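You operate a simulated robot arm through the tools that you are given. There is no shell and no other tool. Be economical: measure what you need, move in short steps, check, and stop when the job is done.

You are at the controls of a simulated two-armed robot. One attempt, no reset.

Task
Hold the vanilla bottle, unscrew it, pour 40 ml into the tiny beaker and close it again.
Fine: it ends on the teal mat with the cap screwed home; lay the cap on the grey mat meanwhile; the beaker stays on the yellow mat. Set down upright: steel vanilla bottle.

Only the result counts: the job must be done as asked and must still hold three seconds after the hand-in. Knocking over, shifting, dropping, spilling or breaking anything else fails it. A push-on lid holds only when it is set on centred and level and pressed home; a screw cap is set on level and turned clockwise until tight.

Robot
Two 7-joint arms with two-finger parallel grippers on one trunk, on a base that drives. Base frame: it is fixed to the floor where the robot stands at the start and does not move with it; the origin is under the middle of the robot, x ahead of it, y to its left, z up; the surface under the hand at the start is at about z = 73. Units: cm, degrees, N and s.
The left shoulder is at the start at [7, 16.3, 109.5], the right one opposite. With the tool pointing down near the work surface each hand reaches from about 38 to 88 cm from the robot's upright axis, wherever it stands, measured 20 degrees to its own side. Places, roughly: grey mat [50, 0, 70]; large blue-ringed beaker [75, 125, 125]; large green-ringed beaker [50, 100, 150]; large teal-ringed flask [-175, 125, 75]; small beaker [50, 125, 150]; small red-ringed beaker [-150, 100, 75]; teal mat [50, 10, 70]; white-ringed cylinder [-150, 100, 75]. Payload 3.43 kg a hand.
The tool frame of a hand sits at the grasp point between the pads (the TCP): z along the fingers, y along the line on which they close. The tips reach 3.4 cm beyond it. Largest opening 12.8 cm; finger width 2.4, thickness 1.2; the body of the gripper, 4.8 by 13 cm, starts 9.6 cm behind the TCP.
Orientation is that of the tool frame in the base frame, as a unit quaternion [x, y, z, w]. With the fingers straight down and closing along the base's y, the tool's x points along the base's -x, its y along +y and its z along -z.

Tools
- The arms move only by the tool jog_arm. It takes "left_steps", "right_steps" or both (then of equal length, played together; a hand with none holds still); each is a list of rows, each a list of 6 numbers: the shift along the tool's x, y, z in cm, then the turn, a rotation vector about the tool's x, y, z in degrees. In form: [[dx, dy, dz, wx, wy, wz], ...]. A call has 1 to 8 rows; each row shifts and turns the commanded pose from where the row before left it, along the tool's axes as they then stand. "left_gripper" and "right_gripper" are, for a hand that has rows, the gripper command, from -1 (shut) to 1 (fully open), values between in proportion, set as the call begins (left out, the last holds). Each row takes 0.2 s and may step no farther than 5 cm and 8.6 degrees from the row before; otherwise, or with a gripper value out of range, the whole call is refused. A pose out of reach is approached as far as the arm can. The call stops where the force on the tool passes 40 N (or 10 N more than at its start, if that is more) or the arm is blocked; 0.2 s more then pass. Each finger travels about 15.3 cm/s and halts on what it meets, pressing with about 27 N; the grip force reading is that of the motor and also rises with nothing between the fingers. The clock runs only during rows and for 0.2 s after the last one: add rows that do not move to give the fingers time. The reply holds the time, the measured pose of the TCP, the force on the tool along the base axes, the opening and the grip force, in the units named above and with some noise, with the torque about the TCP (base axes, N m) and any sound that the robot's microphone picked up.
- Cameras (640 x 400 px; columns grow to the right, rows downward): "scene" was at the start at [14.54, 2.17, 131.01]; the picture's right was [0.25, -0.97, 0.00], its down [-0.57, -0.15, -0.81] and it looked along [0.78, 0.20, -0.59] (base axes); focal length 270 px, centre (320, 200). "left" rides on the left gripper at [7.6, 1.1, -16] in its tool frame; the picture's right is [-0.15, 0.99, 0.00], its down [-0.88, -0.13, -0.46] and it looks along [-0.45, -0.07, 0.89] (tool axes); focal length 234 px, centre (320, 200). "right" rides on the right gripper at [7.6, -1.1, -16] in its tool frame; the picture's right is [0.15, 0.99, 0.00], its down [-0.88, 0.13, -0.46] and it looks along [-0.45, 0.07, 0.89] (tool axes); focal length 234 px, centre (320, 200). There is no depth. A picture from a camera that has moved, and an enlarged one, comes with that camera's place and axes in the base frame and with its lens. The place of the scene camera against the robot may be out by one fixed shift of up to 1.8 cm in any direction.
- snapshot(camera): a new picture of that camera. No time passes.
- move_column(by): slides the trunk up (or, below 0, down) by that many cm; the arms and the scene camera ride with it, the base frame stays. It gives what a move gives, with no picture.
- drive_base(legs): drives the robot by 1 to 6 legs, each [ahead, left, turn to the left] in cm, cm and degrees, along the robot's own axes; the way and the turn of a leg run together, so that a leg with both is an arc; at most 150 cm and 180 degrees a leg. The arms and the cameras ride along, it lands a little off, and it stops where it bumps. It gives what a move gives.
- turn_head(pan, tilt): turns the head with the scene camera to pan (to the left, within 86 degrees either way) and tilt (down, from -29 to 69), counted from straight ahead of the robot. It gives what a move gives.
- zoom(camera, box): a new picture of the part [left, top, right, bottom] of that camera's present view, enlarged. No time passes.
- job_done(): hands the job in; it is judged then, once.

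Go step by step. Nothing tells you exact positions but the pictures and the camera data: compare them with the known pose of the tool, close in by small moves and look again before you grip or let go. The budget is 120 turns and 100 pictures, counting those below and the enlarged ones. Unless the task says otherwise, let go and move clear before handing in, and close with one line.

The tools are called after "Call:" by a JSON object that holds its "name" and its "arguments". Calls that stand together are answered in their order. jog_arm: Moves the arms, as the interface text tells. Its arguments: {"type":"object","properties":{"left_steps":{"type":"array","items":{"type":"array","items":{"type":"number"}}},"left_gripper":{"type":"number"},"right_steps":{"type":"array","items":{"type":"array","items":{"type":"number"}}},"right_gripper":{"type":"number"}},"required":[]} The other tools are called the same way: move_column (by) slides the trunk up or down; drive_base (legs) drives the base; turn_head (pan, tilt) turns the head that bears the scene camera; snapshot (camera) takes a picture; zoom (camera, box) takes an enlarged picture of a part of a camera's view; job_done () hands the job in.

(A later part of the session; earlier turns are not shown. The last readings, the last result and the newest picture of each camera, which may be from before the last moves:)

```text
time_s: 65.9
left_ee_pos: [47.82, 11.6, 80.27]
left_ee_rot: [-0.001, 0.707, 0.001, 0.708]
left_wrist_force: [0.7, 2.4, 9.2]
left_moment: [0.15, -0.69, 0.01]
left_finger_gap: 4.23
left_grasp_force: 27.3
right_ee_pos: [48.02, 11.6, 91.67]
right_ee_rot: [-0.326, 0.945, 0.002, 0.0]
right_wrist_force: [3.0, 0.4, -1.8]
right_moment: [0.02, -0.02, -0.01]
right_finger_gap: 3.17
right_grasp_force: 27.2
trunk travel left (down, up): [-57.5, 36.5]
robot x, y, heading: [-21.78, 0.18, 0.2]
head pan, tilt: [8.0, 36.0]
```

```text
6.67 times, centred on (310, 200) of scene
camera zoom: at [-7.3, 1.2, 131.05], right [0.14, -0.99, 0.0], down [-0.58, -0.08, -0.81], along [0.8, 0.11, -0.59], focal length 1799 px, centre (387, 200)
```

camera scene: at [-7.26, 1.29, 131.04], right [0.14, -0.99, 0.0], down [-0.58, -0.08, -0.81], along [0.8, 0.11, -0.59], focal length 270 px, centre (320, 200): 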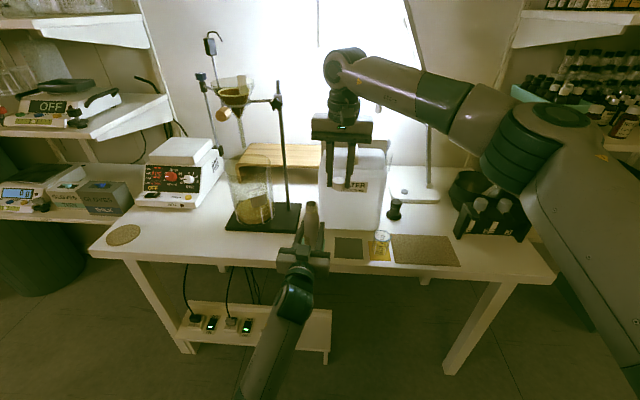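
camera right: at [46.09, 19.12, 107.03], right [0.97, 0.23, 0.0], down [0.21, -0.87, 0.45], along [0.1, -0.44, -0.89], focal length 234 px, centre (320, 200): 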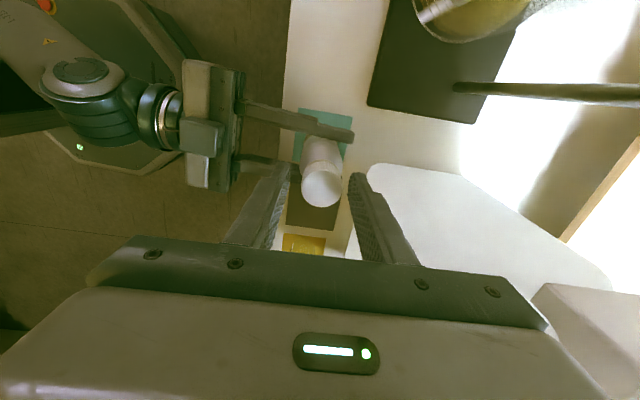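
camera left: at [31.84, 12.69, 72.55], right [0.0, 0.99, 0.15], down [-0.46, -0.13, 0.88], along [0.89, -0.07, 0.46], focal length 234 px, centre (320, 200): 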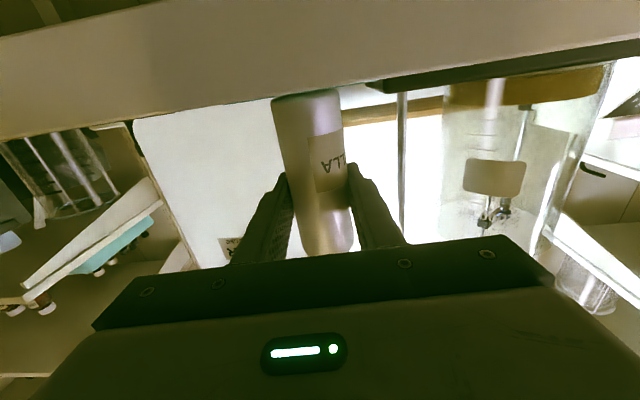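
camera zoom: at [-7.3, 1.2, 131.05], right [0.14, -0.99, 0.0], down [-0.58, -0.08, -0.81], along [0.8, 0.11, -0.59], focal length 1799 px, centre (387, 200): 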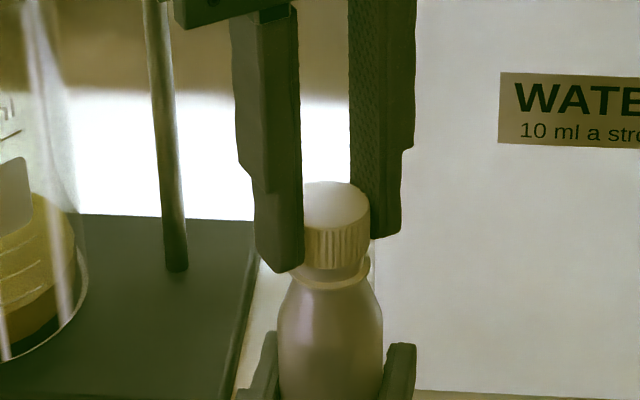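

The cap is coming off freely. I'll lift it well clear of the neck.

Call:
{"name": "jog_arm", "arguments": {"right_steps": [[0, 0, -0.4, 0, 0, 0], [0, 0, -0.5, 0, 0, 0], [0, 0, -1, 0, 0, 0], [0, 0, -1.5, 0, 0, 0], [0, 0, -1.5, 0, 0, 0], [0, 0, 0, 0, 0, 0]]}}

Call:
{"name": "zoom", "arguments": {"camera": "scene", "box": [260, 150, 360, 230]}}

Call:
{"name": "zoom", "arguments": {"camera": "left", "box": [200, 70, 430, 270]}}

```text
time_s: 67.3
left_ee_pos: [47.77, 11.64, 80.13]
left_ee_rot: [-0.001, 0.707, 0.0, 0.708]
left_wrist_force: [2.3, 2.6, 11.0]
left_moment: [0.23, -0.43, 0.05]
left_finger_gap: 4.22
left_grasp_force: 27.1
right_ee_pos: [48.03, 11.6, 96.63]
right_ee_rot: [-0.326, 0.946, 0.001, 0.0]
right_wrist_force: [-0.1, -0.3, 0.1]
right_moment: [-0.02, 0.01, 0.01]
right_finger_gap: 3.15
right_grasp_force: 26.5
trunk travel left (down, up): [-57.5, 36.5]
robot x, y, heading: [-22.15, 0.12, 0.1]
head pan, tilt: [8.0, 36.0]
```

```text
5.00 times, centred on (310, 190) of scene
camera zoom: at [-7.35, 1.2, 131.05], right [0.14, -0.99, 0.0], down [-0.58, -0.08, -0.81], along [0.8, 0.11, -0.59], focal length 1349 px, centre (370, 250)
```

zoom: 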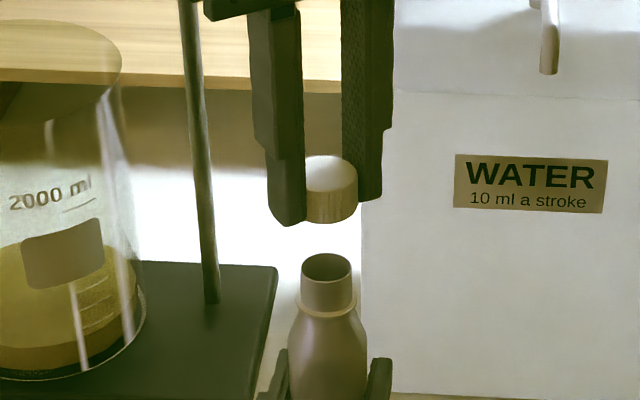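

```text
2.00 times, centred on (315, 170) of left
camera zoom: at [31.72, 12.72, 72.46], right [0.0, 0.99, 0.15], down [-0.46, -0.13, 0.88], along [0.89, -0.07, 0.45], focal length 468 px, centre (330, 260)
```

zoom: 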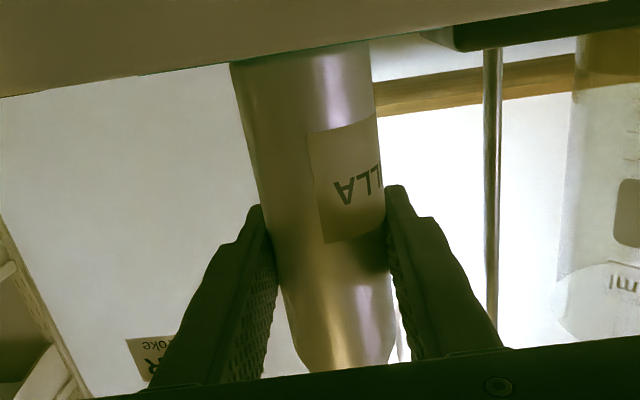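

The cap is off cleanly. I'll square the wrist, pull 1.6 cm toward the robot and tilt 15° so the wrist stays clear of the spout.

Call:
{"name": "jog_arm", "arguments": {"right_steps": [[0, 0, 0, 0, 0, 7.6], [0, 0, 0, 0, 0, 7.6], [0, 0, 0, 0, 0, 7.6], [0, 0, 0, 0, 0, 7.6], [0, 0, 0, 0, 0, 7.6], [1.6, 0, 0, 0, 0, 0], [0, 0, 0, 0, -7.5, 0], [0, 0, 0, 0, -7.5, 0]]}}

Call:
{"name": "jog_arm", "arguments": {"right_steps": [[0, -2.7, 0, 0, 0, 0], [0, -2.7, 0, 0, 0, 0], [0, -2.7, 0, 0, 0, 0], [0, -2.7, 0, 0, 0, 0], [0, 0, 0, 0, 0, 0]]}}

Call:
{"name": "snapshot", "arguments": {"camera": "scene"}}

Call:
{"name": "snapshot", "arguments": {"camera": "right"}}

```text
time_s: 69.1
left_ee_pos: [47.75, 11.67, 79.99]
left_ee_rot: [0.0, 0.707, 0.0, 0.707]
left_wrist_force: [-1.6, 2.4, 11.8]
left_moment: [0.15, -0.2, 0.07]
left_finger_gap: 4.23
left_grasp_force: 27.1
right_ee_pos: [46.45, 11.72, 96.56]
right_ee_rot: [0.001, 0.991, 0.001, 0.132]
right_wrist_force: [0.0, 0.0, 0.2]
right_moment: [0.01, -0.01, -0.03]
right_finger_gap: 3.18
right_grasp_force: 26.4
trunk travel left (down, up): [-57.5, 36.5]
robot x, y, heading: [-22.24, -0.16, 0.1]
head pan, tilt: [8.0, 36.0]
```

```text
time_s: 70.3
left_ee_pos: [47.68, 11.59, 80.22]
left_ee_rot: [0.0, 0.707, 0.0, 0.707]
left_wrist_force: [-1.5, 2.0, 10.3]
left_moment: [0.14, -0.13, 0.01]
left_finger_gap: 4.22
left_grasp_force: 27.0
right_ee_pos: [46.33, 0.91, 96.56]
right_ee_rot: [0.0, 0.991, 0.0, 0.131]
right_wrist_force: [0.6, -0.6, 0.6]
right_moment: [-0.03, -0.01, -0.04]
right_finger_gap: 3.15
right_grasp_force: 27.0
trunk travel left (down, up): [-57.5, 36.5]
robot x, y, heading: [-22.16, -0.02, -0.1]
head pan, tilt: [8.0, 36.0]
```

```text
42 pictures are left
camera scene: at [-7.37, 1.23, 131.05], right [0.14, -0.99, 0.0], down [-0.58, -0.08, -0.81], along [0.8, 0.11, -0.59], focal length 270 px, centre (320, 200)
```

scene: 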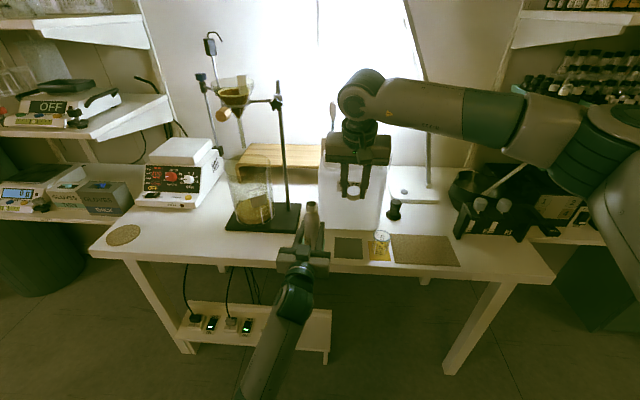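

```text
41 pictures are left
camera right: at [34.92, -0.36, 110.22], right [-0.14, 0.99, -0.04], down [0.73, 0.13, 0.67], along [0.67, 0.07, -0.74], focal length 234 px, centre (320, 200)
```

right: 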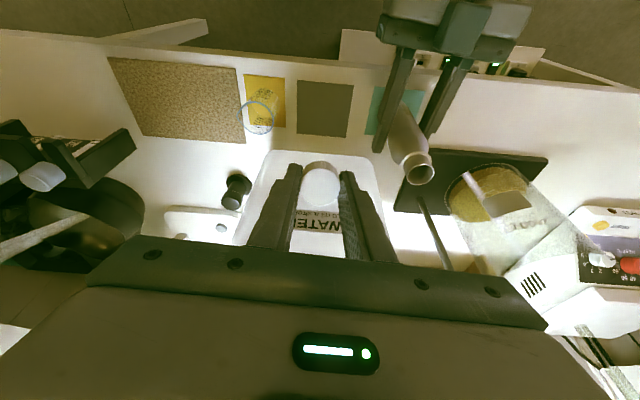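

Clear of the spout with the cap above the grey mat. I'll descend straight down to just above the mat.

Call:
{"name": "jog_arm", "arguments": {"right_steps": [[1.036, 0, 3.864, 0, 0, 0], [1.036, 0, 3.864, 0, 0, 0], [1.036, 0, 3.864, 0, 0, 0], [1.036, 0, 3.864, 0, 0, 0], [0.52, 0, 1.93, 0, 0, 0], [0, 0, 0, 0, 0, 0]]}}

Call:
{"name": "zoom", "arguments": {"camera": "scene", "box": [300, 190, 400, 270]}}

```text
time_s: 71.7
left_ee_pos: [47.65, 11.6, 80.15]
left_ee_rot: [-0.001, 0.707, 0.001, 0.707]
left_wrist_force: [-3.0, 1.1, 9.5]
left_moment: [0.02, -0.03, 0.02]
left_finger_gap: 4.19
left_grasp_force: 26.8
right_ee_pos: [46.29, 0.68, 78.5]
right_ee_rot: [0.0, 0.991, 0.0, 0.131]
right_wrist_force: [0.7, -0.2, -0.7]
right_moment: [0.02, -0.02, -0.02]
right_finger_gap: 3.18
right_grasp_force: 26.7
trunk travel left (down, up): [-57.5, 36.5]
robot x, y, heading: [-22.1, 0.12, 0.2]
head pan, tilt: [8.0, 36.0]
```

```text
5.00 times, centred on (350, 230) of scene
camera zoom: at [-7.37, 1.18, 131.05], right [0.14, -0.99, 0.0], down [-0.58, -0.08, -0.81], along [0.8, 0.11, -0.59], focal length 1349 px, centre (170, 50)
```

zoom: 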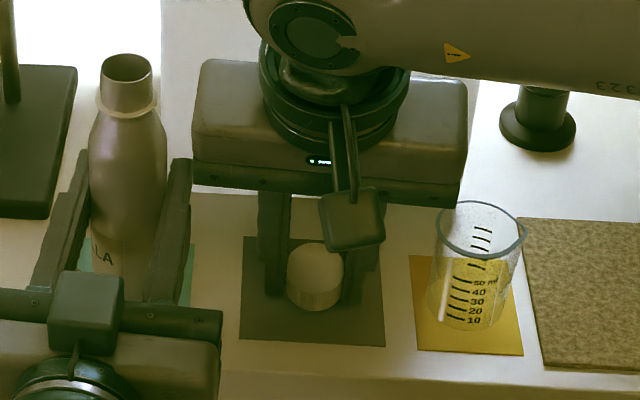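

The cap is just above the grey mat. I'll lower in fine steps to contact.

Call:
{"name": "jog_arm", "arguments": {"right_steps": [[0.078, 0, 0.29, 0, 0, 0], [0.078, 0, 0.29, 0, 0, 0], [0.078, 0, 0.29, 0, 0, 0], [0, 0, 0, 0, 0, 0]]}}

Call:
{"name": "jog_arm", "arguments": {"right_steps": [[0.052, 0, 0.193, 0, 0, 0], [0.052, 0, 0.193, 0, 0, 0], [0, 0, 0, 0, 0, 0]]}}

```text
time_s: 72.7
left_ee_pos: [47.73, 11.7, 80.16]
left_ee_rot: [0.0, 0.708, 0.001, 0.707]
left_wrist_force: [-1.7, 0.6, 8.2]
left_moment: [-0.02, -0.07, 0.04]
left_finger_gap: 4.22
left_grasp_force: 27.0
right_ee_pos: [46.41, 0.81, 77.68]
right_ee_rot: [0.0, 0.991, 0.001, 0.131]
right_wrist_force: [-0.3, -0.3, -0.3]
right_moment: [-0.04, 0.03, -0.02]
right_finger_gap: 3.18
right_grasp_force: 27.0
trunk travel left (down, up): [-57.5, 36.5]
robot x, y, heading: [-22.39, -0.27, 0.3]
head pan, tilt: [8.0, 36.0]
```

```text
time_s: 73.5
left_ee_pos: [47.79, 11.66, 80.12]
left_ee_rot: [-0.001, 0.707, 0.001, 0.707]
left_wrist_force: [-1.8, -0.3, 8.2]
left_moment: [0.01, -0.06, 0.03]
left_finger_gap: 4.19
left_grasp_force: 26.9
right_ee_pos: [46.31, 0.84, 77.26]
right_ee_rot: [0.0, 0.992, 0.0, 0.13]
right_wrist_force: [0.5, -0.5, -0.6]
right_moment: [-0.01, -0.02, 0.0]
right_finger_gap: 3.19
right_grasp_force: 27.0
trunk travel left (down, up): [-57.5, 36.5]
robot x, y, heading: [-21.28, 0.08, -0.0]
head pan, tilt: [8.0, 36.0]
```

Call:
{"name": "jog_arm", "arguments": {"right_steps": [[0.04, 0, 0.145, 0, 0, 0], [0.04, 0, 0.145, 0, 0, 0], [0, 0, 0, 0, 0, 0]]}}

Call:
{"name": "zoom", "arguments": {"camera": "scene", "box": [320, 220, 380, 270]}}

```text
time_s: 74.3
left_ee_pos: [47.73, 11.71, 80.16]
left_ee_rot: [0.0, 0.707, 0.0, 0.707]
left_wrist_force: [-0.6, -0.4, 7.6]
left_moment: [-0.04, -0.05, 0.0]
left_finger_gap: 4.22
left_grasp_force: 27.0
right_ee_pos: [46.44, 0.86, 77.02]
right_ee_rot: [0.0, 0.992, 0.0, 0.13]
right_wrist_force: [-1.0, 0.0, 0.6]
right_moment: [0.0, 0.03, 0.01]
right_finger_gap: 3.14
right_grasp_force: 26.8
trunk travel left (down, up): [-57.5, 36.5]
robot x, y, heading: [-21.97, 0.17, -0.0]
head pan, tilt: [8.0, 36.0]
```

```text
8.00 times, centred on (350, 245) of scene
camera zoom: at [-7.35, 1.17, 131.05], right [0.14, -0.99, 0.0], down [-0.58, -0.08, -0.81], along [0.8, 0.11, -0.59], focal length 2159 px, centre (80, -160)
```

zoom: 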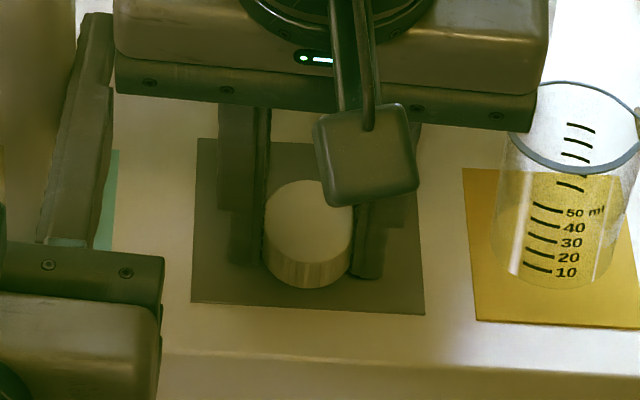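

Call:
{"name": "jog_arm", "arguments": {"right_steps": [[0.04, 0, 0.145, 0, 0, 0], [0.04, 0, 0.145, 0, 0, 0], [0, 0, 0, 0, 0, 0]]}}

Call:
{"name": "jog_arm", "arguments": {"right_steps": [[0.04, 0, 0.145, 0, 0, 0], [0, 0, 0, 0, 0, 0]]}}

```text
time_s: 75.1
left_ee_pos: [47.74, 11.69, 80.22]
left_ee_rot: [-0.001, 0.707, 0.001, 0.708]
left_wrist_force: [0.0, 0.0, 8.0]
left_moment: [0.0, -0.11, 0.02]
left_finger_gap: 4.2
left_grasp_force: 26.8
right_ee_pos: [46.36, 0.92, 76.82]
right_ee_rot: [0.0, 0.991, 0.0, 0.13]
right_wrist_force: [0.1, 0.6, -0.4]
right_moment: [0.01, -0.01, -0.02]
right_finger_gap: 3.17
right_grasp_force: 26.9
trunk travel left (down, up): [-57.5, 36.5]
robot x, y, heading: [-22.24, -0.05, 0.1]
head pan, tilt: [8.0, 36.0]
```

```text
time_s: 75.7
left_ee_pos: [47.76, 11.74, 80.1]
left_ee_rot: [-0.001, 0.707, 0.001, 0.707]
left_wrist_force: [3.0, -0.4, 6.5]
left_moment: [0.01, -0.31, -0.04]
left_finger_gap: 4.22
left_grasp_force: 27.1
right_ee_pos: [46.35, 0.82, 76.63]
right_ee_rot: [0.001, 0.991, 0.001, 0.131]
right_wrist_force: [-1.2, -0.1, 4.9]
right_moment: [-0.12, 0.07, -0.04]
right_finger_gap: 3.18
right_grasp_force: 26.7
trunk travel left (down, up): [-57.5, 36.5]
robot x, y, heading: [-21.89, -0.08, 0.1]
head pan, tilt: [8.0, 36.0]
```

Contact with the mat at about 5 N. I'll press slightly more to help it level, then open.

Call:
{"name": "jog_arm", "arguments": {"right_steps": [[0.03, 0, 0.1, 0, 0, 0], [0, 0, 0, 0, 0, 0]]}}

Call:
{"name": "jog_arm", "arguments": {"right_steps": [[0, 0, 0, 0, 0, 0], [0, 0, 0, 0, 0, 0], [0, 0, 0, 0, 0, 0]], "right_gripper": -0.25}}

Call:
{"name": "zoom", "arguments": {"camera": "scene", "box": [320, 220, 380, 270]}}

Call:
{"name": "zoom", "arguments": {"camera": "right", "box": [260, 100, 380, 220]}}

```text
time_s: 76.3
left_ee_pos: [47.77, 11.63, 80.09]
left_ee_rot: [-0.001, 0.707, 0.001, 0.707]
left_wrist_force: [2.1, 0.0, 3.3]
left_moment: [0.05, -0.23, -0.01]
left_finger_gap: 4.19
left_grasp_force: 26.8
right_ee_pos: [46.38, 0.91, 76.63]
right_ee_rot: [0.0, 0.991, 0.001, 0.131]
right_wrist_force: [-2.2, -1.8, 13.6]
right_moment: [-0.28, 0.11, -0.02]
right_finger_gap: 3.18
right_grasp_force: 26.9
trunk travel left (down, up): [-57.5, 36.5]
robot x, y, heading: [-21.99, 0.14, 0.1]
head pan, tilt: [8.0, 36.0]
```

```text
time_s: 77.1
left_ee_pos: [47.63, 11.8, 80.17]
left_ee_rot: [-0.001, 0.707, 0.0, 0.707]
left_wrist_force: [-1.0, -1.6, 1.3]
left_moment: [-0.09, 0.03, 0.0]
left_finger_gap: 4.22
left_grasp_force: 26.2
right_ee_pos: [46.25, 1.08, 76.66]
right_ee_rot: [-0.001, 0.991, 0.001, 0.131]
right_wrist_force: [1.9, 12.3, 15.5]
right_moment: [0.11, -0.02, 0.1]
right_finger_gap: 4.06
right_grasp_force: 0.0
trunk travel left (down, up): [-57.5, 36.5]
robot x, y, heading: [-21.72, -0.41, 0.3]
head pan, tilt: [8.0, 36.0]
```

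```text
8.00 times, centred on (350, 245) of scene
camera zoom: at [-7.45, 1.33, 131.06], right [0.14, -0.99, 0.0], down [-0.58, -0.08, -0.81], along [0.8, 0.11, -0.59], focal length 2159 px, centre (80, -160)
```

zoom: 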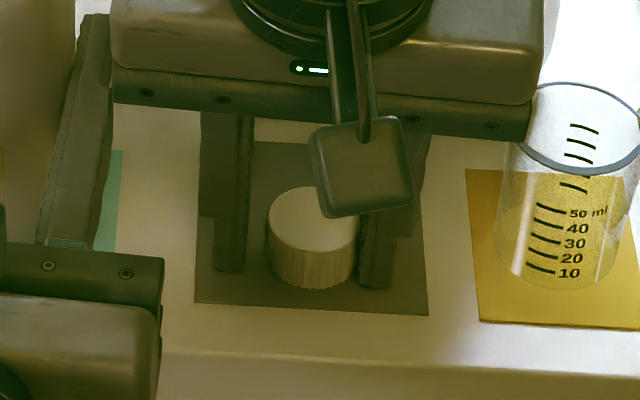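

```text
3.33 times, centred on (320, 160) of right
camera zoom: at [34.8, -0.17, 90.18], right [-0.14, 0.99, -0.04], down [0.73, 0.13, 0.67], along [0.67, 0.07, -0.74], focal length 781 px, centre (320, 333)
```

zoom: 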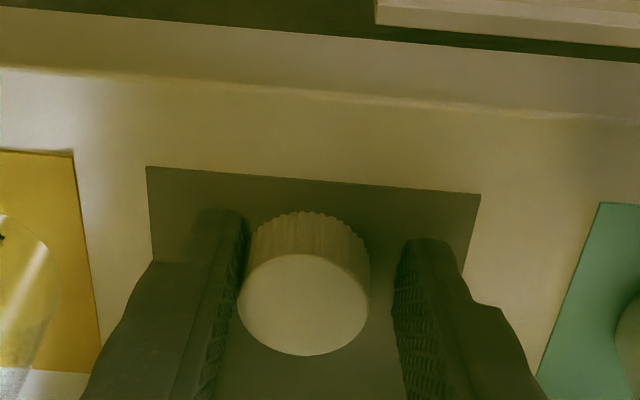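

The cap sits flat on the mat and the fingertips are touching the mat. I'll raise slightly to relieve, open wider and lift away clear of the cap.

Call:
{"name": "jog_arm", "arguments": {"right_steps": [[-0.05, 0, -0.2, 0, 0, 0], [-0.05, 0, -0.2, 0, 0, 0], [0, 0, 0, 0, 0, 0]], "right_gripper": -0.1}}

Call:
{"name": "zoom", "arguments": {"camera": "right", "box": [260, 100, 380, 220]}}

```text
time_s: 77.9
left_ee_pos: [47.75, 11.53, 80.04]
left_ee_rot: [-0.001, 0.706, 0.001, 0.708]
left_wrist_force: [-1.9, 0.1, 4.6]
left_moment: [-0.01, 0.0, 0.04]
left_finger_gap: 4.22
left_grasp_force: 26.9
right_ee_pos: [46.39, 0.78, 76.67]
right_ee_rot: [0.001, 0.992, -0.001, 0.13]
right_wrist_force: [-1.1, -0.3, 0.0]
right_moment: [0.01, 0.02, 0.0]
right_finger_gap: 5.76
right_grasp_force: 0.0
trunk travel left (down, up): [-57.5, 36.5]
robot x, y, heading: [-21.81, 0.04, 0.2]
head pan, tilt: [8.0, 36.0]
```

```text
3.33 times, centred on (320, 160) of right
camera zoom: at [34.87, -0.48, 90.33], right [-0.14, 0.99, -0.04], down [0.73, 0.13, 0.67], along [0.66, 0.07, -0.74], focal length 781 px, centre (320, 333)
```

zoom: 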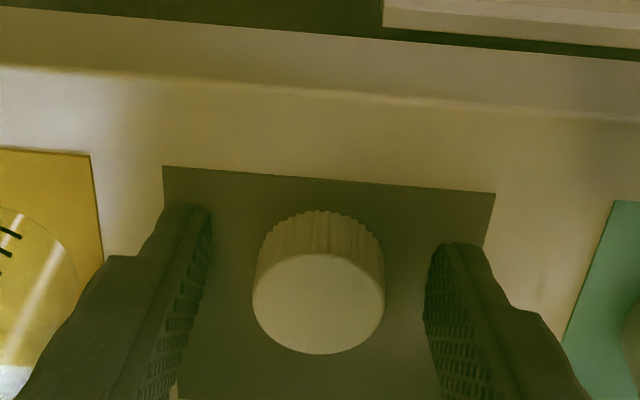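

The cap is free and level at about (47.35, 0.8). I'll raise the right hand straight up and park it to the right.

Call:
{"name": "jog_arm", "arguments": {"right_steps": [[-0.26, 0, -0.97, 0, 0, 0], [-1.165, 0, -4.35, 0, 0, 0], [-1.165, 0, -4.35, 0, 0, 0], [-1.165, 0, -4.35, 0, 0, 0], [-1.165, 0, -4.35, 0, 0, 0], [0, 0, 0, 0, 0, 0]]}}

Call:
{"name": "jog_arm", "arguments": {"right_steps": [[0, -4, 0, 0, 0, 0], [0, -4, 0, 0, 0, 0], [0, -4, 0, 0, 0, 0], [0, -4, 0, 0, 0, 0], [0, -4, 0, 0, 0, 0], [0, -2, 0, 0, 0, 0], [0, 0, 0, 0, 0, 0]]}}

Call:
{"name": "zoom", "arguments": {"camera": "scene", "box": [280, 170, 420, 270]}}

```text
time_s: 79.3
left_ee_pos: [47.67, 11.67, 80.23]
left_ee_rot: [0.0, 0.707, 0.001, 0.708]
left_wrist_force: [-0.5, -1.5, 6.3]
left_moment: [-0.07, -0.05, -0.02]
left_finger_gap: 4.19
left_grasp_force: 27.0
right_ee_pos: [46.3, 0.6, 95.96]
right_ee_rot: [0.0, 0.991, 0.0, 0.13]
right_wrist_force: [0.8, -0.1, 0.6]
right_moment: [0.02, 0.0, -0.02]
right_finger_gap: 5.76
right_grasp_force: 0.1
trunk travel left (down, up): [-57.5, 36.5]
robot x, y, heading: [-21.98, -0.07, 0.1]
head pan, tilt: [8.0, 36.0]
```

```text
time_s: 80.9
left_ee_pos: [47.68, 11.67, 80.13]
left_ee_rot: [-0.001, 0.707, 0.001, 0.707]
left_wrist_force: [-1.7, 2.3, 6.5]
left_moment: [0.21, -0.13, 0.03]
left_finger_gap: 4.19
left_grasp_force: 26.9
right_ee_pos: [46.32, -21.43, 95.84]
right_ee_rot: [0.001, 0.991, 0.0, 0.13]
right_wrist_force: [0.0, 0.6, 0.6]
right_moment: [0.0, 0.01, 0.0]
right_finger_gap: 5.75
right_grasp_force: 0.0
trunk travel left (down, up): [-57.5, 36.5]
robot x, y, heading: [-22.08, 0.09, 0.3]
head pan, tilt: [8.0, 36.0]
```

```text
4.00 times, centred on (350, 220) of scene
camera zoom: at [-7.34, 1.21, 131.05], right [0.14, -0.99, 0.0], down [-0.58, -0.08, -0.81], along [0.8, 0.11, -0.59], focal length 1079 px, centre (200, 120)
```

zoom: 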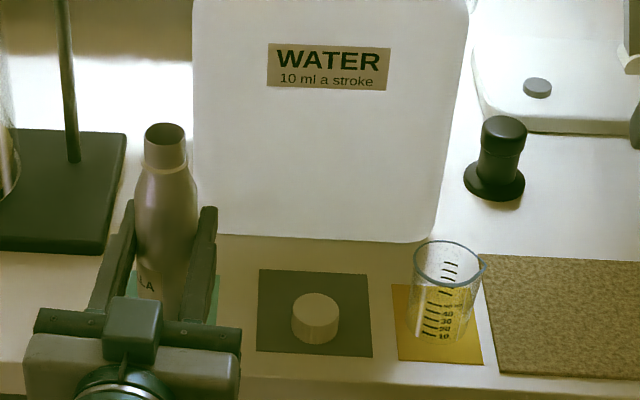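

Cap on the grey mat and right hand parked. I'll lift the bottle, bring it forward in line with the beaker (x≈49.3) and partway over.

Call:
{"name": "jog_arm", "arguments": {"left_steps": [[-2, 0, 0, 0, 0, 0], [-2, 0, 0, 0, 0, 0], [-2, 0, 0, 0, 0, 0], [0, 0, 1.6, 0, 0, 0], [0, -2.8, 0, 0, 0, 0], [0, -2.8, 0, 0, 0, 0], [0, 0, 0, 0, 0, 0]]}}

Call:
{"name": "jog_arm", "arguments": {"left_steps": [[0, 0, 0, 0, 0, 7.5], [0, 0, 0, 0, 0, 7.5], [0, 0, 0, 0, 0, 7.5], [0, 0, 0, 0, 0, 7.5], [0, 0, 0, 0, 0, 0]]}}

Call:
{"name": "snapshot", "arguments": {"camera": "scene"}}

```text
time_s: 82.7
left_ee_pos: [49.91, 10.78, 84.75]
left_ee_rot: [0.029, 0.704, 0.05, 0.708]
left_wrist_force: [0.5, 0.7, -2.5]
left_moment: [0.0, 0.0, 0.01]
left_finger_gap: 4.23
left_grasp_force: 27.0
right_ee_pos: [46.57, -21.24, 95.93]
right_ee_rot: [0.0, 0.991, 0.0, 0.13]
right_wrist_force: [0.0, 0.3, -0.4]
right_moment: [0.0, -0.03, 0.04]
right_finger_gap: 5.75
right_grasp_force: 0.1
trunk travel left (down, up): [-57.5, 36.5]
robot x, y, heading: [-21.97, -0.13, 0.1]
head pan, tilt: [8.0, 36.0]
stopped in row 7 (left hand): the arm was blocked; the commanded pose is now the measured one
```

```text
time_s: 83.9
left_ee_pos: [49.94, 10.59, 84.9]
left_ee_rot: [0.211, 0.672, 0.231, 0.672]
left_wrist_force: [-0.5, 0.2, -2.0]
left_moment: [-0.02, 0.01, 0.05]
left_finger_gap: 4.21
left_grasp_force: 27.7
right_ee_pos: [46.45, -21.13, 95.77]
right_ee_rot: [0.0, 0.992, 0.001, 0.13]
right_wrist_force: [-0.9, 0.2, 0.4]
right_moment: [0.05, 0.01, 0.0]
right_finger_gap: 5.74
right_grasp_force: 0.1
trunk travel left (down, up): [-57.5, 36.5]
robot x, y, heading: [-22.02, 0.44, -0.0]
head pan, tilt: [8.0, 36.0]
```

```text
34 pictures are left
camera scene: at [-7.22, 1.18, 131.03], right [0.14, -0.99, 0.0], down [-0.58, -0.08, -0.81], along [0.8, 0.11, -0.59], focal length 270 px, centre (320, 200)
```

scene: 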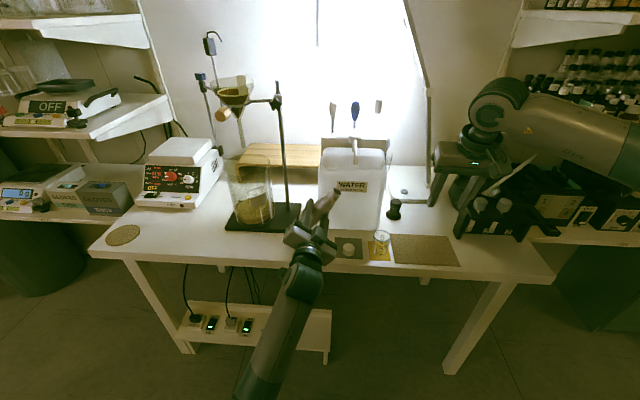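

The left arm was blocked while moving right, for a reason I can't see yet. I'll try a small sideways step to see how it behaves.

Call:
{"name": "jog_arm", "arguments": {"left_steps": [[-0.59, -0.8, 0, 0, 0, 0], [-0.59, -0.8, 0, 0, 0, 0], [0, 0, 0, 0, 0, 0]]}}

Call:
{"name": "zoom", "arguments": {"camera": "scene", "box": [230, 190, 390, 400]}}

```text
time_s: 84.7
left_ee_pos: [50.09, 8.49, 84.86]
left_ee_rot: [0.21, 0.672, 0.23, 0.672]
left_wrist_force: [-0.7, 0.0, -1.3]
left_moment: [-0.03, 0.03, 0.0]
left_finger_gap: 4.21
left_grasp_force: 26.9
right_ee_pos: [46.47, -21.23, 95.79]
right_ee_rot: [0.0, 0.992, 0.0, 0.13]
right_wrist_force: [-0.4, -0.1, 0.2]
right_moment: [0.0, 0.03, -0.05]
right_finger_gap: 5.76
right_grasp_force: 0.0
trunk travel left (down, up): [-57.5, 36.5]
robot x, y, heading: [-21.86, -0.59, 0.2]
head pan, tilt: [8.0, 36.0]
```

```text
1.90 times, centred on (310, 295) of scene
camera zoom: at [-7.22, 1.21, 131.03], right [0.14, -0.99, 0.0], down [-0.58, -0.08, -0.81], along [0.8, 0.11, -0.59], focal length 514 px, centre (339, 19)
```

zoom: 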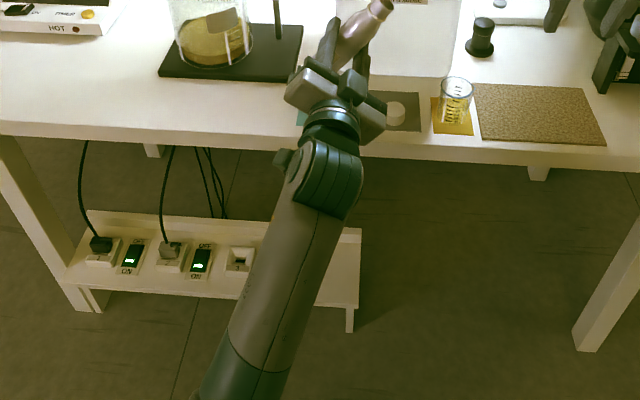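

It moves freely now. I'll correct the small yaw and x error and continue over toward the beaker, keeping the same tilt.

Call:
{"name": "jog_arm", "arguments": {"left_steps": [[0, 0, -0.8, 1.45, -1.07, 0], [-1.55, -1.63, 0, 0, 0, 0], [-1.55, -1.63, 0, 0, 0, 0], [-1.55, -1.63, 0, 0, 0, 0], [-1.55, -1.63, 0, 0, 0, 0], [0, 0, 0, 0, 0, 0]]}}

Call:
{"name": "zoom", "arguments": {"camera": "scene", "box": [280, 170, 440, 270]}}

```text
time_s: 86.0
left_ee_pos: [50.17, 6.7, 82.88]
left_ee_rot: [0.261, 0.651, 0.289, 0.652]
left_wrist_force: [0.2, 0.1, -2.0]
left_moment: [0.02, 0.02, -0.02]
left_finger_gap: 4.21
left_grasp_force: 27.2
right_ee_pos: [46.41, -21.15, 95.79]
right_ee_rot: [0.001, 0.992, 0.0, 0.129]
right_wrist_force: [0.2, -0.4, 0.9]
right_moment: [-0.02, 0.01, -0.01]
right_finger_gap: 5.77
right_grasp_force: 0.1
trunk travel left (down, up): [-57.5, 36.5]
robot x, y, heading: [-22.3, -0.5, 0.2]
head pan, tilt: [8.0, 36.0]
stopped in row 6 (left hand): the arm was blocked; the commanded pose is now the measured one
```

```text
4.00 times, centred on (360, 220) of scene
camera zoom: at [-7.21, 1.24, 131.03], right [0.14, -0.99, 0.0], down [-0.58, -0.08, -0.81], along [0.8, 0.11, -0.59], focal length 1079 px, centre (160, 120)
```

zoom: 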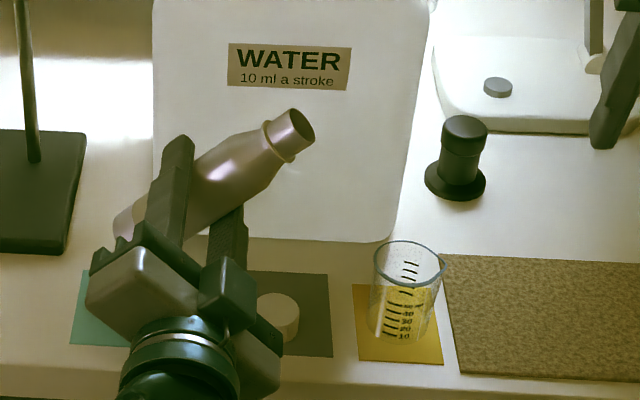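

The left arm hits a joint limit when reaching across. I'll back off, raise both hands, and shift the whole base to the right instead.

Call:
{"name": "jog_arm", "arguments": {"left_steps": [[-0.61, 2.15, 0, 0, 0, 0], [0, 0, 0, 0, 0, 0], [0, 0, 0, 0, 0, 0]], "right_steps": [[-1.165, 0, -4.35, 0, 0, 0], [-1.165, 0, -4.35, 0, 0, 0], [0, 0, 0, 0, 0, 0]]}}

Call:
{"name": "drive_base", "arguments": {"legs": [[0, -4, 0]]}}

Call:
{"name": "snapshot", "arguments": {"camera": "scene"}}

```text
time_s: 86.8
left_ee_pos: [50.22, 7.5, 84.98]
left_ee_rot: [0.261, 0.65, 0.288, 0.652]
left_wrist_force: [-1.2, 0.8, -1.4]
left_moment: [0.04, -0.01, 0.03]
left_finger_gap: 4.2
left_grasp_force: 27.1
right_ee_pos: [46.58, -21.3, 104.85]
right_ee_rot: [0.0, 0.992, -0.001, 0.129]
right_wrist_force: [1.1, -0.1, -0.2]
right_moment: [-0.01, 0.06, 0.04]
right_finger_gap: 5.75
right_grasp_force: 0.0
trunk travel left (down, up): [-57.5, 36.5]
robot x, y, heading: [-22.14, -0.03, 0.1]
head pan, tilt: [8.0, 36.0]
```

```text
time_s: 87.7
left_ee_pos: [50.02, 3.69, 84.84]
left_ee_rot: [0.261, 0.65, 0.288, 0.652]
left_wrist_force: [0.2, -0.8, -2.0]
left_moment: [0.0, 0.0, 0.06]
left_finger_gap: 4.19
left_grasp_force: 26.6
right_ee_pos: [46.62, -25.27, 104.9]
right_ee_rot: [0.0, 0.992, 0.001, 0.13]
right_wrist_force: [-1.0, -0.3, -0.5]
right_moment: [0.02, 0.0, 0.01]
right_finger_gap: 5.76
right_grasp_force: 0.0
trunk travel left (down, up): [-57.5, 36.5]
robot x, y, heading: [-21.98, -3.98, 0.2]
head pan, tilt: [8.0, 36.0]
```

```text
31 pictures are left
camera scene: at [-7.21, -2.86, 131.03], right [0.14, -0.99, 0.0], down [-0.58, -0.08, -0.81], along [0.8, 0.12, -0.59], focal length 270 px, centre (320, 200)
```

scene: 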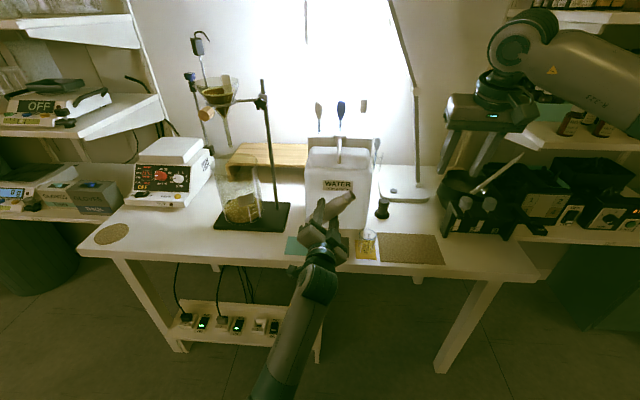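

The base shift works. I'll drive another 3 cm right, then correct yaw and x, keeping the mouth above the beaker area.

Call:
{"name": "drive_base", "arguments": {"legs": [[0, -3, 0]]}}

Call:
{"name": "jog_arm", "arguments": {"left_steps": [[0, 0, -0.8, 1.62, -1.77, 0], [0, 0, 0, 0, 0, 0]]}}

Call:
{"name": "zoom", "arguments": {"camera": "scene", "box": [280, 170, 420, 270]}}

```text
time_s: 88.5
left_ee_pos: [50.17, 0.8, 84.94]
left_ee_rot: [0.261, 0.651, 0.288, 0.652]
left_wrist_force: [-0.1, -0.3, -3.1]
left_moment: [0.01, 0.03, -0.03]
left_finger_gap: 4.19
left_grasp_force: 27.0
right_ee_pos: [46.69, -28.02, 104.92]
right_ee_rot: [-0.001, 0.992, 0.0, 0.13]
right_wrist_force: [0.1, 0.2, 0.9]
right_moment: [0.01, -0.04, 0.0]
right_finger_gap: 5.74
right_grasp_force: 0.1
trunk travel left (down, up): [-57.5, 36.5]
robot x, y, heading: [-21.79, -7.07, -0.1]
head pan, tilt: [8.0, 36.0]
```

```text
time_s: 89.1
left_ee_pos: [49.33, 0.72, 84.88]
left_ee_rot: [0.275, 0.644, 0.276, 0.658]
left_wrist_force: [0.5, -0.7, -2.7]
left_moment: [0.0, -0.01, 0.02]
left_finger_gap: 4.22
left_grasp_force: 26.7
right_ee_pos: [46.63, -28.21, 104.78]
right_ee_rot: [-0.001, 0.992, 0.002, 0.13]
right_wrist_force: [1.3, -0.2, 0.1]
right_moment: [-0.01, -0.02, 0.02]
right_finger_gap: 5.74
right_grasp_force: 0.1
trunk travel left (down, up): [-57.5, 36.5]
robot x, y, heading: [-21.93, -6.9, 0.2]
head pan, tilt: [8.0, 36.0]
```

```text
4.00 times, centred on (350, 220) of scene
camera zoom: at [-7.18, -5.77, 131.03], right [0.14, -0.99, 0.0], down [-0.58, -0.08, -0.81], along [0.8, 0.12, -0.59], focal length 1079 px, centre (200, 120)
```

zoom: 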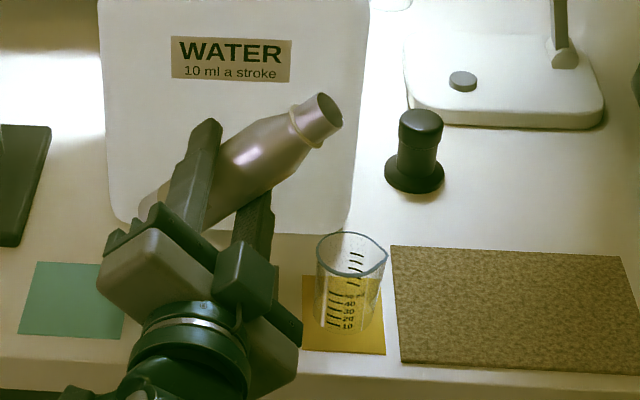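

The mouth is above the beaker. I'll tilt on to 65° while lowering, keeping the lip at y≈-7.

Call:
{"name": "jog_arm", "arguments": {"left_steps": [[1.1, -0.56, 0, 0, 0, 6.4], [1.03, -0.68, 0, 0, 0, 6.4], [0.95, -0.79, 0, 0, 0, 6.4], [0, 0, 0, 0, 0, 0]]}}

Call:
{"name": "zoom", "arguments": {"camera": "scene", "box": [280, 170, 420, 270]}}

```text
time_s: 90.1
left_ee_pos: [49.43, 1.91, 81.39]
left_ee_rot: [0.378, 0.59, 0.382, 0.603]
left_wrist_force: [-0.1, -0.5, -2.2]
left_moment: [-0.01, 0.0, -0.02]
left_finger_gap: 4.22
left_grasp_force: 27.3
right_ee_pos: [46.65, -28.07, 104.74]
right_ee_rot: [-0.001, 0.992, 0.001, 0.129]
right_wrist_force: [0.2, 0.6, 1.0]
right_moment: [0.02, 0.01, -0.01]
right_finger_gap: 5.73
right_grasp_force: 0.0
trunk travel left (down, up): [-57.5, 36.5]
robot x, y, heading: [-21.75, -7.04, 0.1]
head pan, tilt: [8.0, 36.0]
```

```text
4.00 times, centred on (350, 220) of scene
camera zoom: at [-7.21, -5.69, 131.03], right [0.14, -0.99, 0.0], down [-0.58, -0.08, -0.81], along [0.8, 0.12, -0.59], focal length 1079 px, centre (200, 120)
```

zoom: 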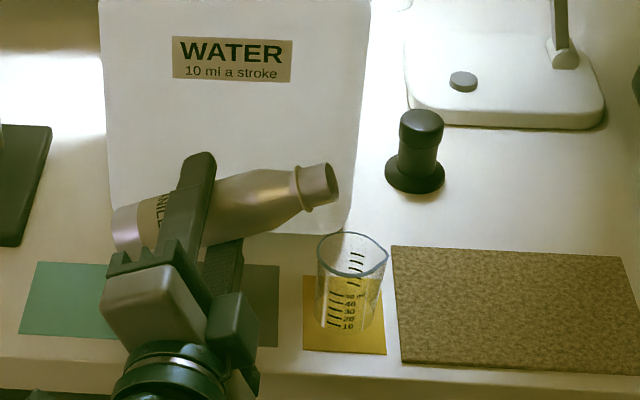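

No flow yet at 65°. I'll go to 75°, then 78°.

Call:
{"name": "jog_arm", "arguments": {"left_steps": [[0.12, 0.11, 0, 0, 0, 5], [0.13, 0.1, 0, 0, 0, 5], [0, 0, 0, 0, 0, 0], [0, 0, 0, 0, 0, 0]]}}

Call:
{"name": "zoom", "arguments": {"camera": "scene", "box": [310, 190, 390, 260]}}

```text
time_s: 91.1
left_ee_pos: [49.6, 2.24, 81.56]
left_ee_rot: [0.428, 0.555, 0.432, 0.567]
left_wrist_force: [-0.1, 0.2, -1.9]
left_moment: [0.04, 0.0, 0.02]
left_finger_gap: 4.2
left_grasp_force: 26.7
right_ee_pos: [46.7, -28.03, 104.78]
right_ee_rot: [-0.001, 0.992, 0.0, 0.129]
right_wrist_force: [0.9, 0.6, -1.6]
right_moment: [0.0, 0.05, 0.0]
right_finger_gap: 5.78
right_grasp_force: 0.2
trunk travel left (down, up): [-57.5, 36.5]
robot x, y, heading: [-21.99, -7.02, 0.2]
head pan, tilt: [8.0, 36.0]
```

```text
5.71 times, centred on (350, 225) of scene
camera zoom: at [-7.2, -5.66, 131.03], right [0.14, -0.99, 0.0], down [-0.58, -0.08, -0.81], along [0.8, 0.12, -0.59], focal length 1542 px, centre (149, 57)
```

zoom: 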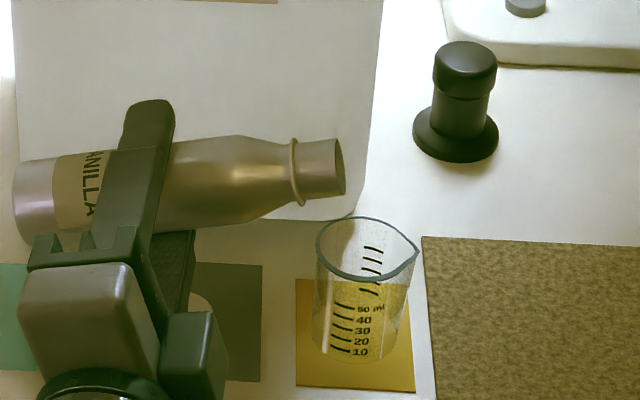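

Still no flow at 75°. I'll shift the lip slightly further over the beaker and tilt to 80°.

Call:
{"name": "jog_arm", "arguments": {"left_steps": [[-0.58, 0.09, -0.2, 0, 0, 2.5], [0, 0, 0, 0, 0, 2.5], [0, 0, 0, 0, 0, 0], [0, 0, 0, 0, 0, 0], [0, 0, 0, 0, 0, 0]]}}

Call:
{"name": "zoom", "arguments": {"camera": "scene", "box": [310, 190, 390, 260]}}

```text
time_s: 92.3
left_ee_pos: [49.29, 1.68, 81.7]
left_ee_rot: [0.451, 0.536, 0.457, 0.548]
left_wrist_force: [0.0, 0.3, -2.1]
left_moment: [0.02, 0.0, -0.02]
left_finger_gap: 4.2
left_grasp_force: 27.8
right_ee_pos: [46.7, -28.14, 104.87]
right_ee_rot: [-0.001, 0.992, 0.001, 0.13]
right_wrist_force: [-0.4, -0.3, 0.2]
right_moment: [0.01, 0.05, -0.01]
right_finger_gap: 5.77
right_grasp_force: 0.1
trunk travel left (down, up): [-57.5, 36.5]
robot x, y, heading: [-21.9, -6.81, 0.3]
head pan, tilt: [8.0, 36.0]
```

```text
5.71 times, centred on (350, 225) of scene
camera zoom: at [-7.2, -5.67, 131.03], right [0.14, -0.99, 0.0], down [-0.58, -0.08, -0.81], along [0.8, 0.12, -0.59], focal length 1542 px, centre (149, 57)
```

zoom: 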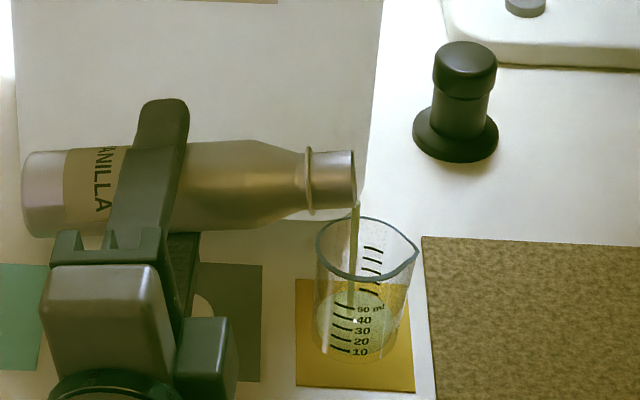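

It is flowing. I'll read the level closely while the clock is stopped.

Call:
{"name": "zoom", "arguments": {"camera": "scene", "box": [345, 222, 370, 256]}}

```text
11.76 times, centred on (358, 239) of scene
camera zoom: at [-7.2, -5.67, 131.03], right [0.14, -0.99, 0.0], down [-0.58, -0.08, -0.81], along [0.8, 0.12, -0.59], focal length 3175 px, centre (-121, -259)
```

zoom: 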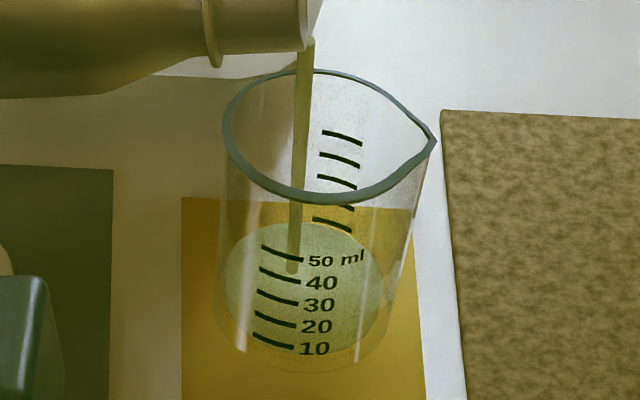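

The surface meets the front wall near the 10 ml mark. I'll hold for 0.4 s and read again.

Call:
{"name": "jog_arm", "arguments": {"left_steps": [[0, 0, 0, 0, 0, 0]]}}

Call:
{"name": "zoom", "arguments": {"camera": "scene", "box": [345, 222, 370, 256]}}

```text
time_s: 92.7
left_ee_pos: [49.29, 1.78, 81.83]
left_ee_rot: [0.451, 0.536, 0.457, 0.548]
left_wrist_force: [-0.8, 0.9, -2.5]
left_moment: [0.0, 0.01, 0.0]
left_finger_gap: 4.21
left_grasp_force: 26.6
right_ee_pos: [46.56, -28.18, 104.9]
right_ee_rot: [-0.002, 0.992, 0.001, 0.129]
right_wrist_force: [0.8, 0.4, 0.6]
right_moment: [0.05, 0.0, 0.03]
right_finger_gap: 5.75
right_grasp_force: 0.0
trunk travel left (down, up): [-57.5, 36.5]
robot x, y, heading: [-22.12, -6.48, 0.5]
head pan, tilt: [8.0, 36.0]
```

```text
11.76 times, centred on (358, 239) of scene
camera zoom: at [-7.2, -5.67, 131.03], right [0.14, -0.99, 0.0], down [-0.58, -0.08, -0.81], along [0.8, 0.12, -0.59], focal length 3175 px, centre (-121, -259)
```

zoom: 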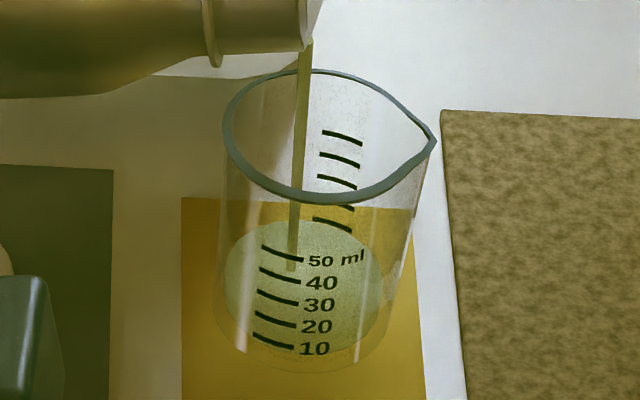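

The flow is gentle and the level is a bit over 10 ml. I'll tilt 2° more.

Call:
{"name": "jog_arm", "arguments": {"left_steps": [[0, 0, 0, 0, 0, 2], [0, 0, 0, 0, 0, 0], [0, 0, 0, 0, 0, 0]]}}

Call:
{"name": "zoom", "arguments": {"camera": "scene", "box": [345, 222, 370, 256]}}

```text
time_s: 93.5
left_ee_pos: [49.26, 1.72, 81.73]
left_ee_rot: [0.461, 0.527, 0.466, 0.541]
left_wrist_force: [-0.3, 0.3, -1.4]
left_moment: [0.0, -0.02, 0.0]
left_finger_gap: 4.22
left_grasp_force: 27.3
right_ee_pos: [46.66, -28.03, 104.82]
right_ee_rot: [-0.001, 0.992, 0.0, 0.129]
right_wrist_force: [0.3, 0.7, 0.4]
right_moment: [0.03, 0.0, 0.0]
right_finger_gap: 5.78
right_grasp_force: 0.0
trunk travel left (down, up): [-57.5, 36.5]
robot x, y, heading: [-21.67, -7.06, 0.3]
head pan, tilt: [8.0, 36.0]
```

```text
11.76 times, centred on (358, 239) of scene
camera zoom: at [-7.2, -5.66, 131.03], right [0.14, -0.99, 0.0], down [-0.58, -0.08, -0.81], along [0.8, 0.12, -0.59], focal length 3175 px, centre (-121, -259)
```

zoom: 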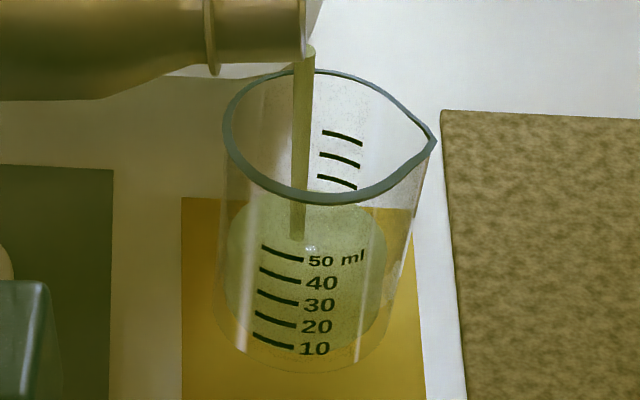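

About 19–20 ml now with a fuller stream. I'll hold 0.6 s.

Call:
{"name": "jog_arm", "arguments": {"left_steps": [[0, 0, 0, 0, 0, 0], [0, 0, 0, 0, 0, 0]]}}

Call:
{"name": "zoom", "arguments": {"camera": "scene", "box": [345, 222, 370, 256]}}

```text
time_s: 94.1
left_ee_pos: [49.3, 1.71, 81.79]
left_ee_rot: [0.461, 0.528, 0.466, 0.54]
left_wrist_force: [0.1, 1.0, -1.6]
left_moment: [-0.01, -0.01, -0.04]
left_finger_gap: 4.22
left_grasp_force: 27.1
right_ee_pos: [46.59, -28.15, 104.78]
right_ee_rot: [-0.001, 0.992, 0.0, 0.129]
right_wrist_force: [-0.2, -0.2, 0.6]
right_moment: [0.0, 0.01, 0.01]
right_finger_gap: 5.75
right_grasp_force: 0.1
trunk travel left (down, up): [-57.5, 36.5]
robot x, y, heading: [-21.85, -6.72, 0.0]
head pan, tilt: [8.0, 36.0]
```

```text
11.76 times, centred on (358, 239) of scene
camera zoom: at [-7.21, -5.67, 131.03], right [0.14, -0.99, 0.0], down [-0.58, -0.08, -0.81], along [0.8, 0.12, -0.59], focal length 3175 px, centre (-121, -259)
```

zoom: 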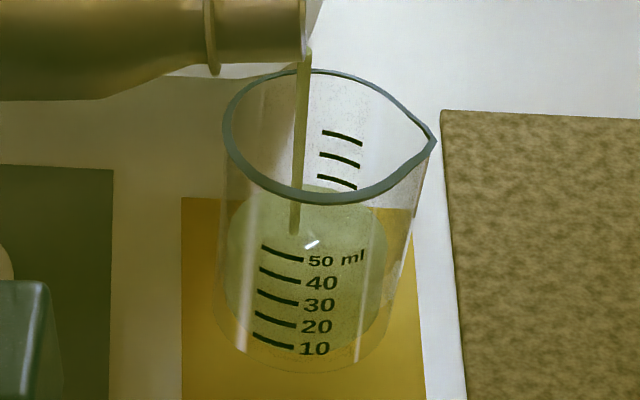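

About 26–27 ml, and the stream is thinning. I'll add 1° and hold briefly.

Call:
{"name": "jog_arm", "arguments": {"left_steps": [[0, 0, 0, 0, 0, 1.2], [0, 0, 0, 0, 0, 0]]}}

Call:
{"name": "zoom", "arguments": {"camera": "scene", "box": [345, 222, 370, 256]}}

```text
time_s: 94.7
left_ee_pos: [49.29, 1.71, 81.75]
left_ee_rot: [0.467, 0.523, 0.471, 0.535]
left_wrist_force: [-0.3, -0.1, -1.2]
left_moment: [0.03, -0.03, -0.02]
left_finger_gap: 4.21
left_grasp_force: 27.1
right_ee_pos: [46.67, -28.1, 104.94]
right_ee_rot: [-0.001, 0.992, 0.0, 0.13]
right_wrist_force: [0.5, 0.6, 0.0]
right_moment: [-0.01, 0.0, -0.01]
right_finger_gap: 5.76
right_grasp_force: 0.0
trunk travel left (down, up): [-57.5, 36.5]
robot x, y, heading: [-22.16, -6.79, 0.0]
head pan, tilt: [8.0, 36.0]
```

```text
11.76 times, centred on (358, 239) of scene
camera zoom: at [-7.21, -5.67, 131.03], right [0.14, -0.99, 0.0], down [-0.58, -0.08, -0.81], along [0.8, 0.12, -0.59], focal length 3175 px, centre (-121, -259)
```

zoom: 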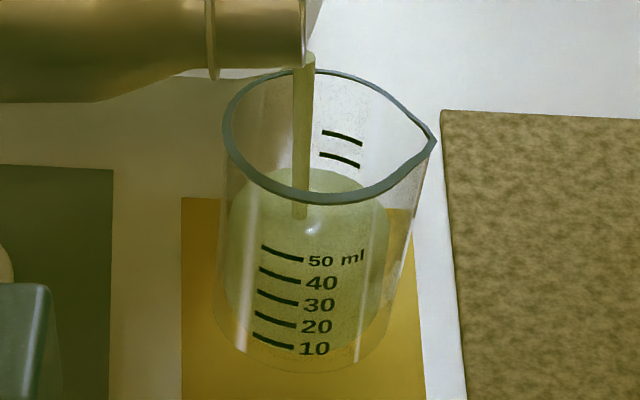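

About 34 ml. I'll ease back 1° for one step to slow the flow before stopping.

Call:
{"name": "jog_arm", "arguments": {"left_steps": [[0, 0, 0, 0, 0, -1.2]]}}

Call:
{"name": "zoom", "arguments": {"camera": "scene", "box": [345, 222, 370, 256]}}

```text
time_s: 95.1
left_ee_pos: [49.22, 1.69, 81.85]
left_ee_rot: [0.46, 0.528, 0.467, 0.541]
left_wrist_force: [0.3, 0.6, -2.8]
left_moment: [0.01, 0.01, -0.02]
left_finger_gap: 4.2
left_grasp_force: 26.9
right_ee_pos: [46.62, -28.1, 104.84]
right_ee_rot: [-0.001, 0.991, 0.002, 0.13]
right_wrist_force: [-0.4, 0.5, -0.7]
right_moment: [0.0, -0.02, 0.02]
right_finger_gap: 5.8
right_grasp_force: 0.0
trunk travel left (down, up): [-57.5, 36.5]
robot x, y, heading: [-22.15, -6.95, 0.3]
head pan, tilt: [8.0, 36.0]
```

```text
11.76 times, centred on (358, 239) of scene
camera zoom: at [-7.21, -5.68, 131.03], right [0.14, -0.99, 0.0], down [-0.58, -0.08, -0.81], along [0.8, 0.12, -0.59], focal length 3175 px, centre (-121, -259)
```

zoom: 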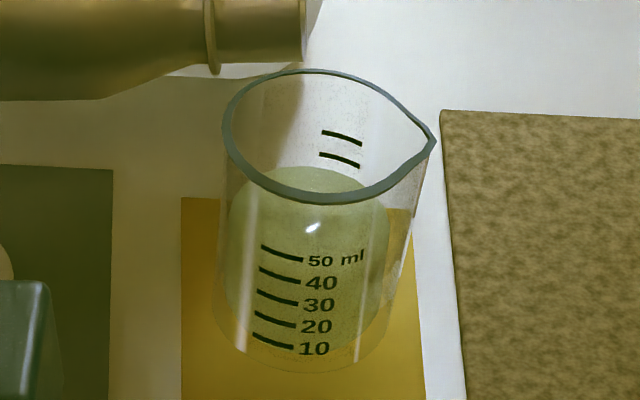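

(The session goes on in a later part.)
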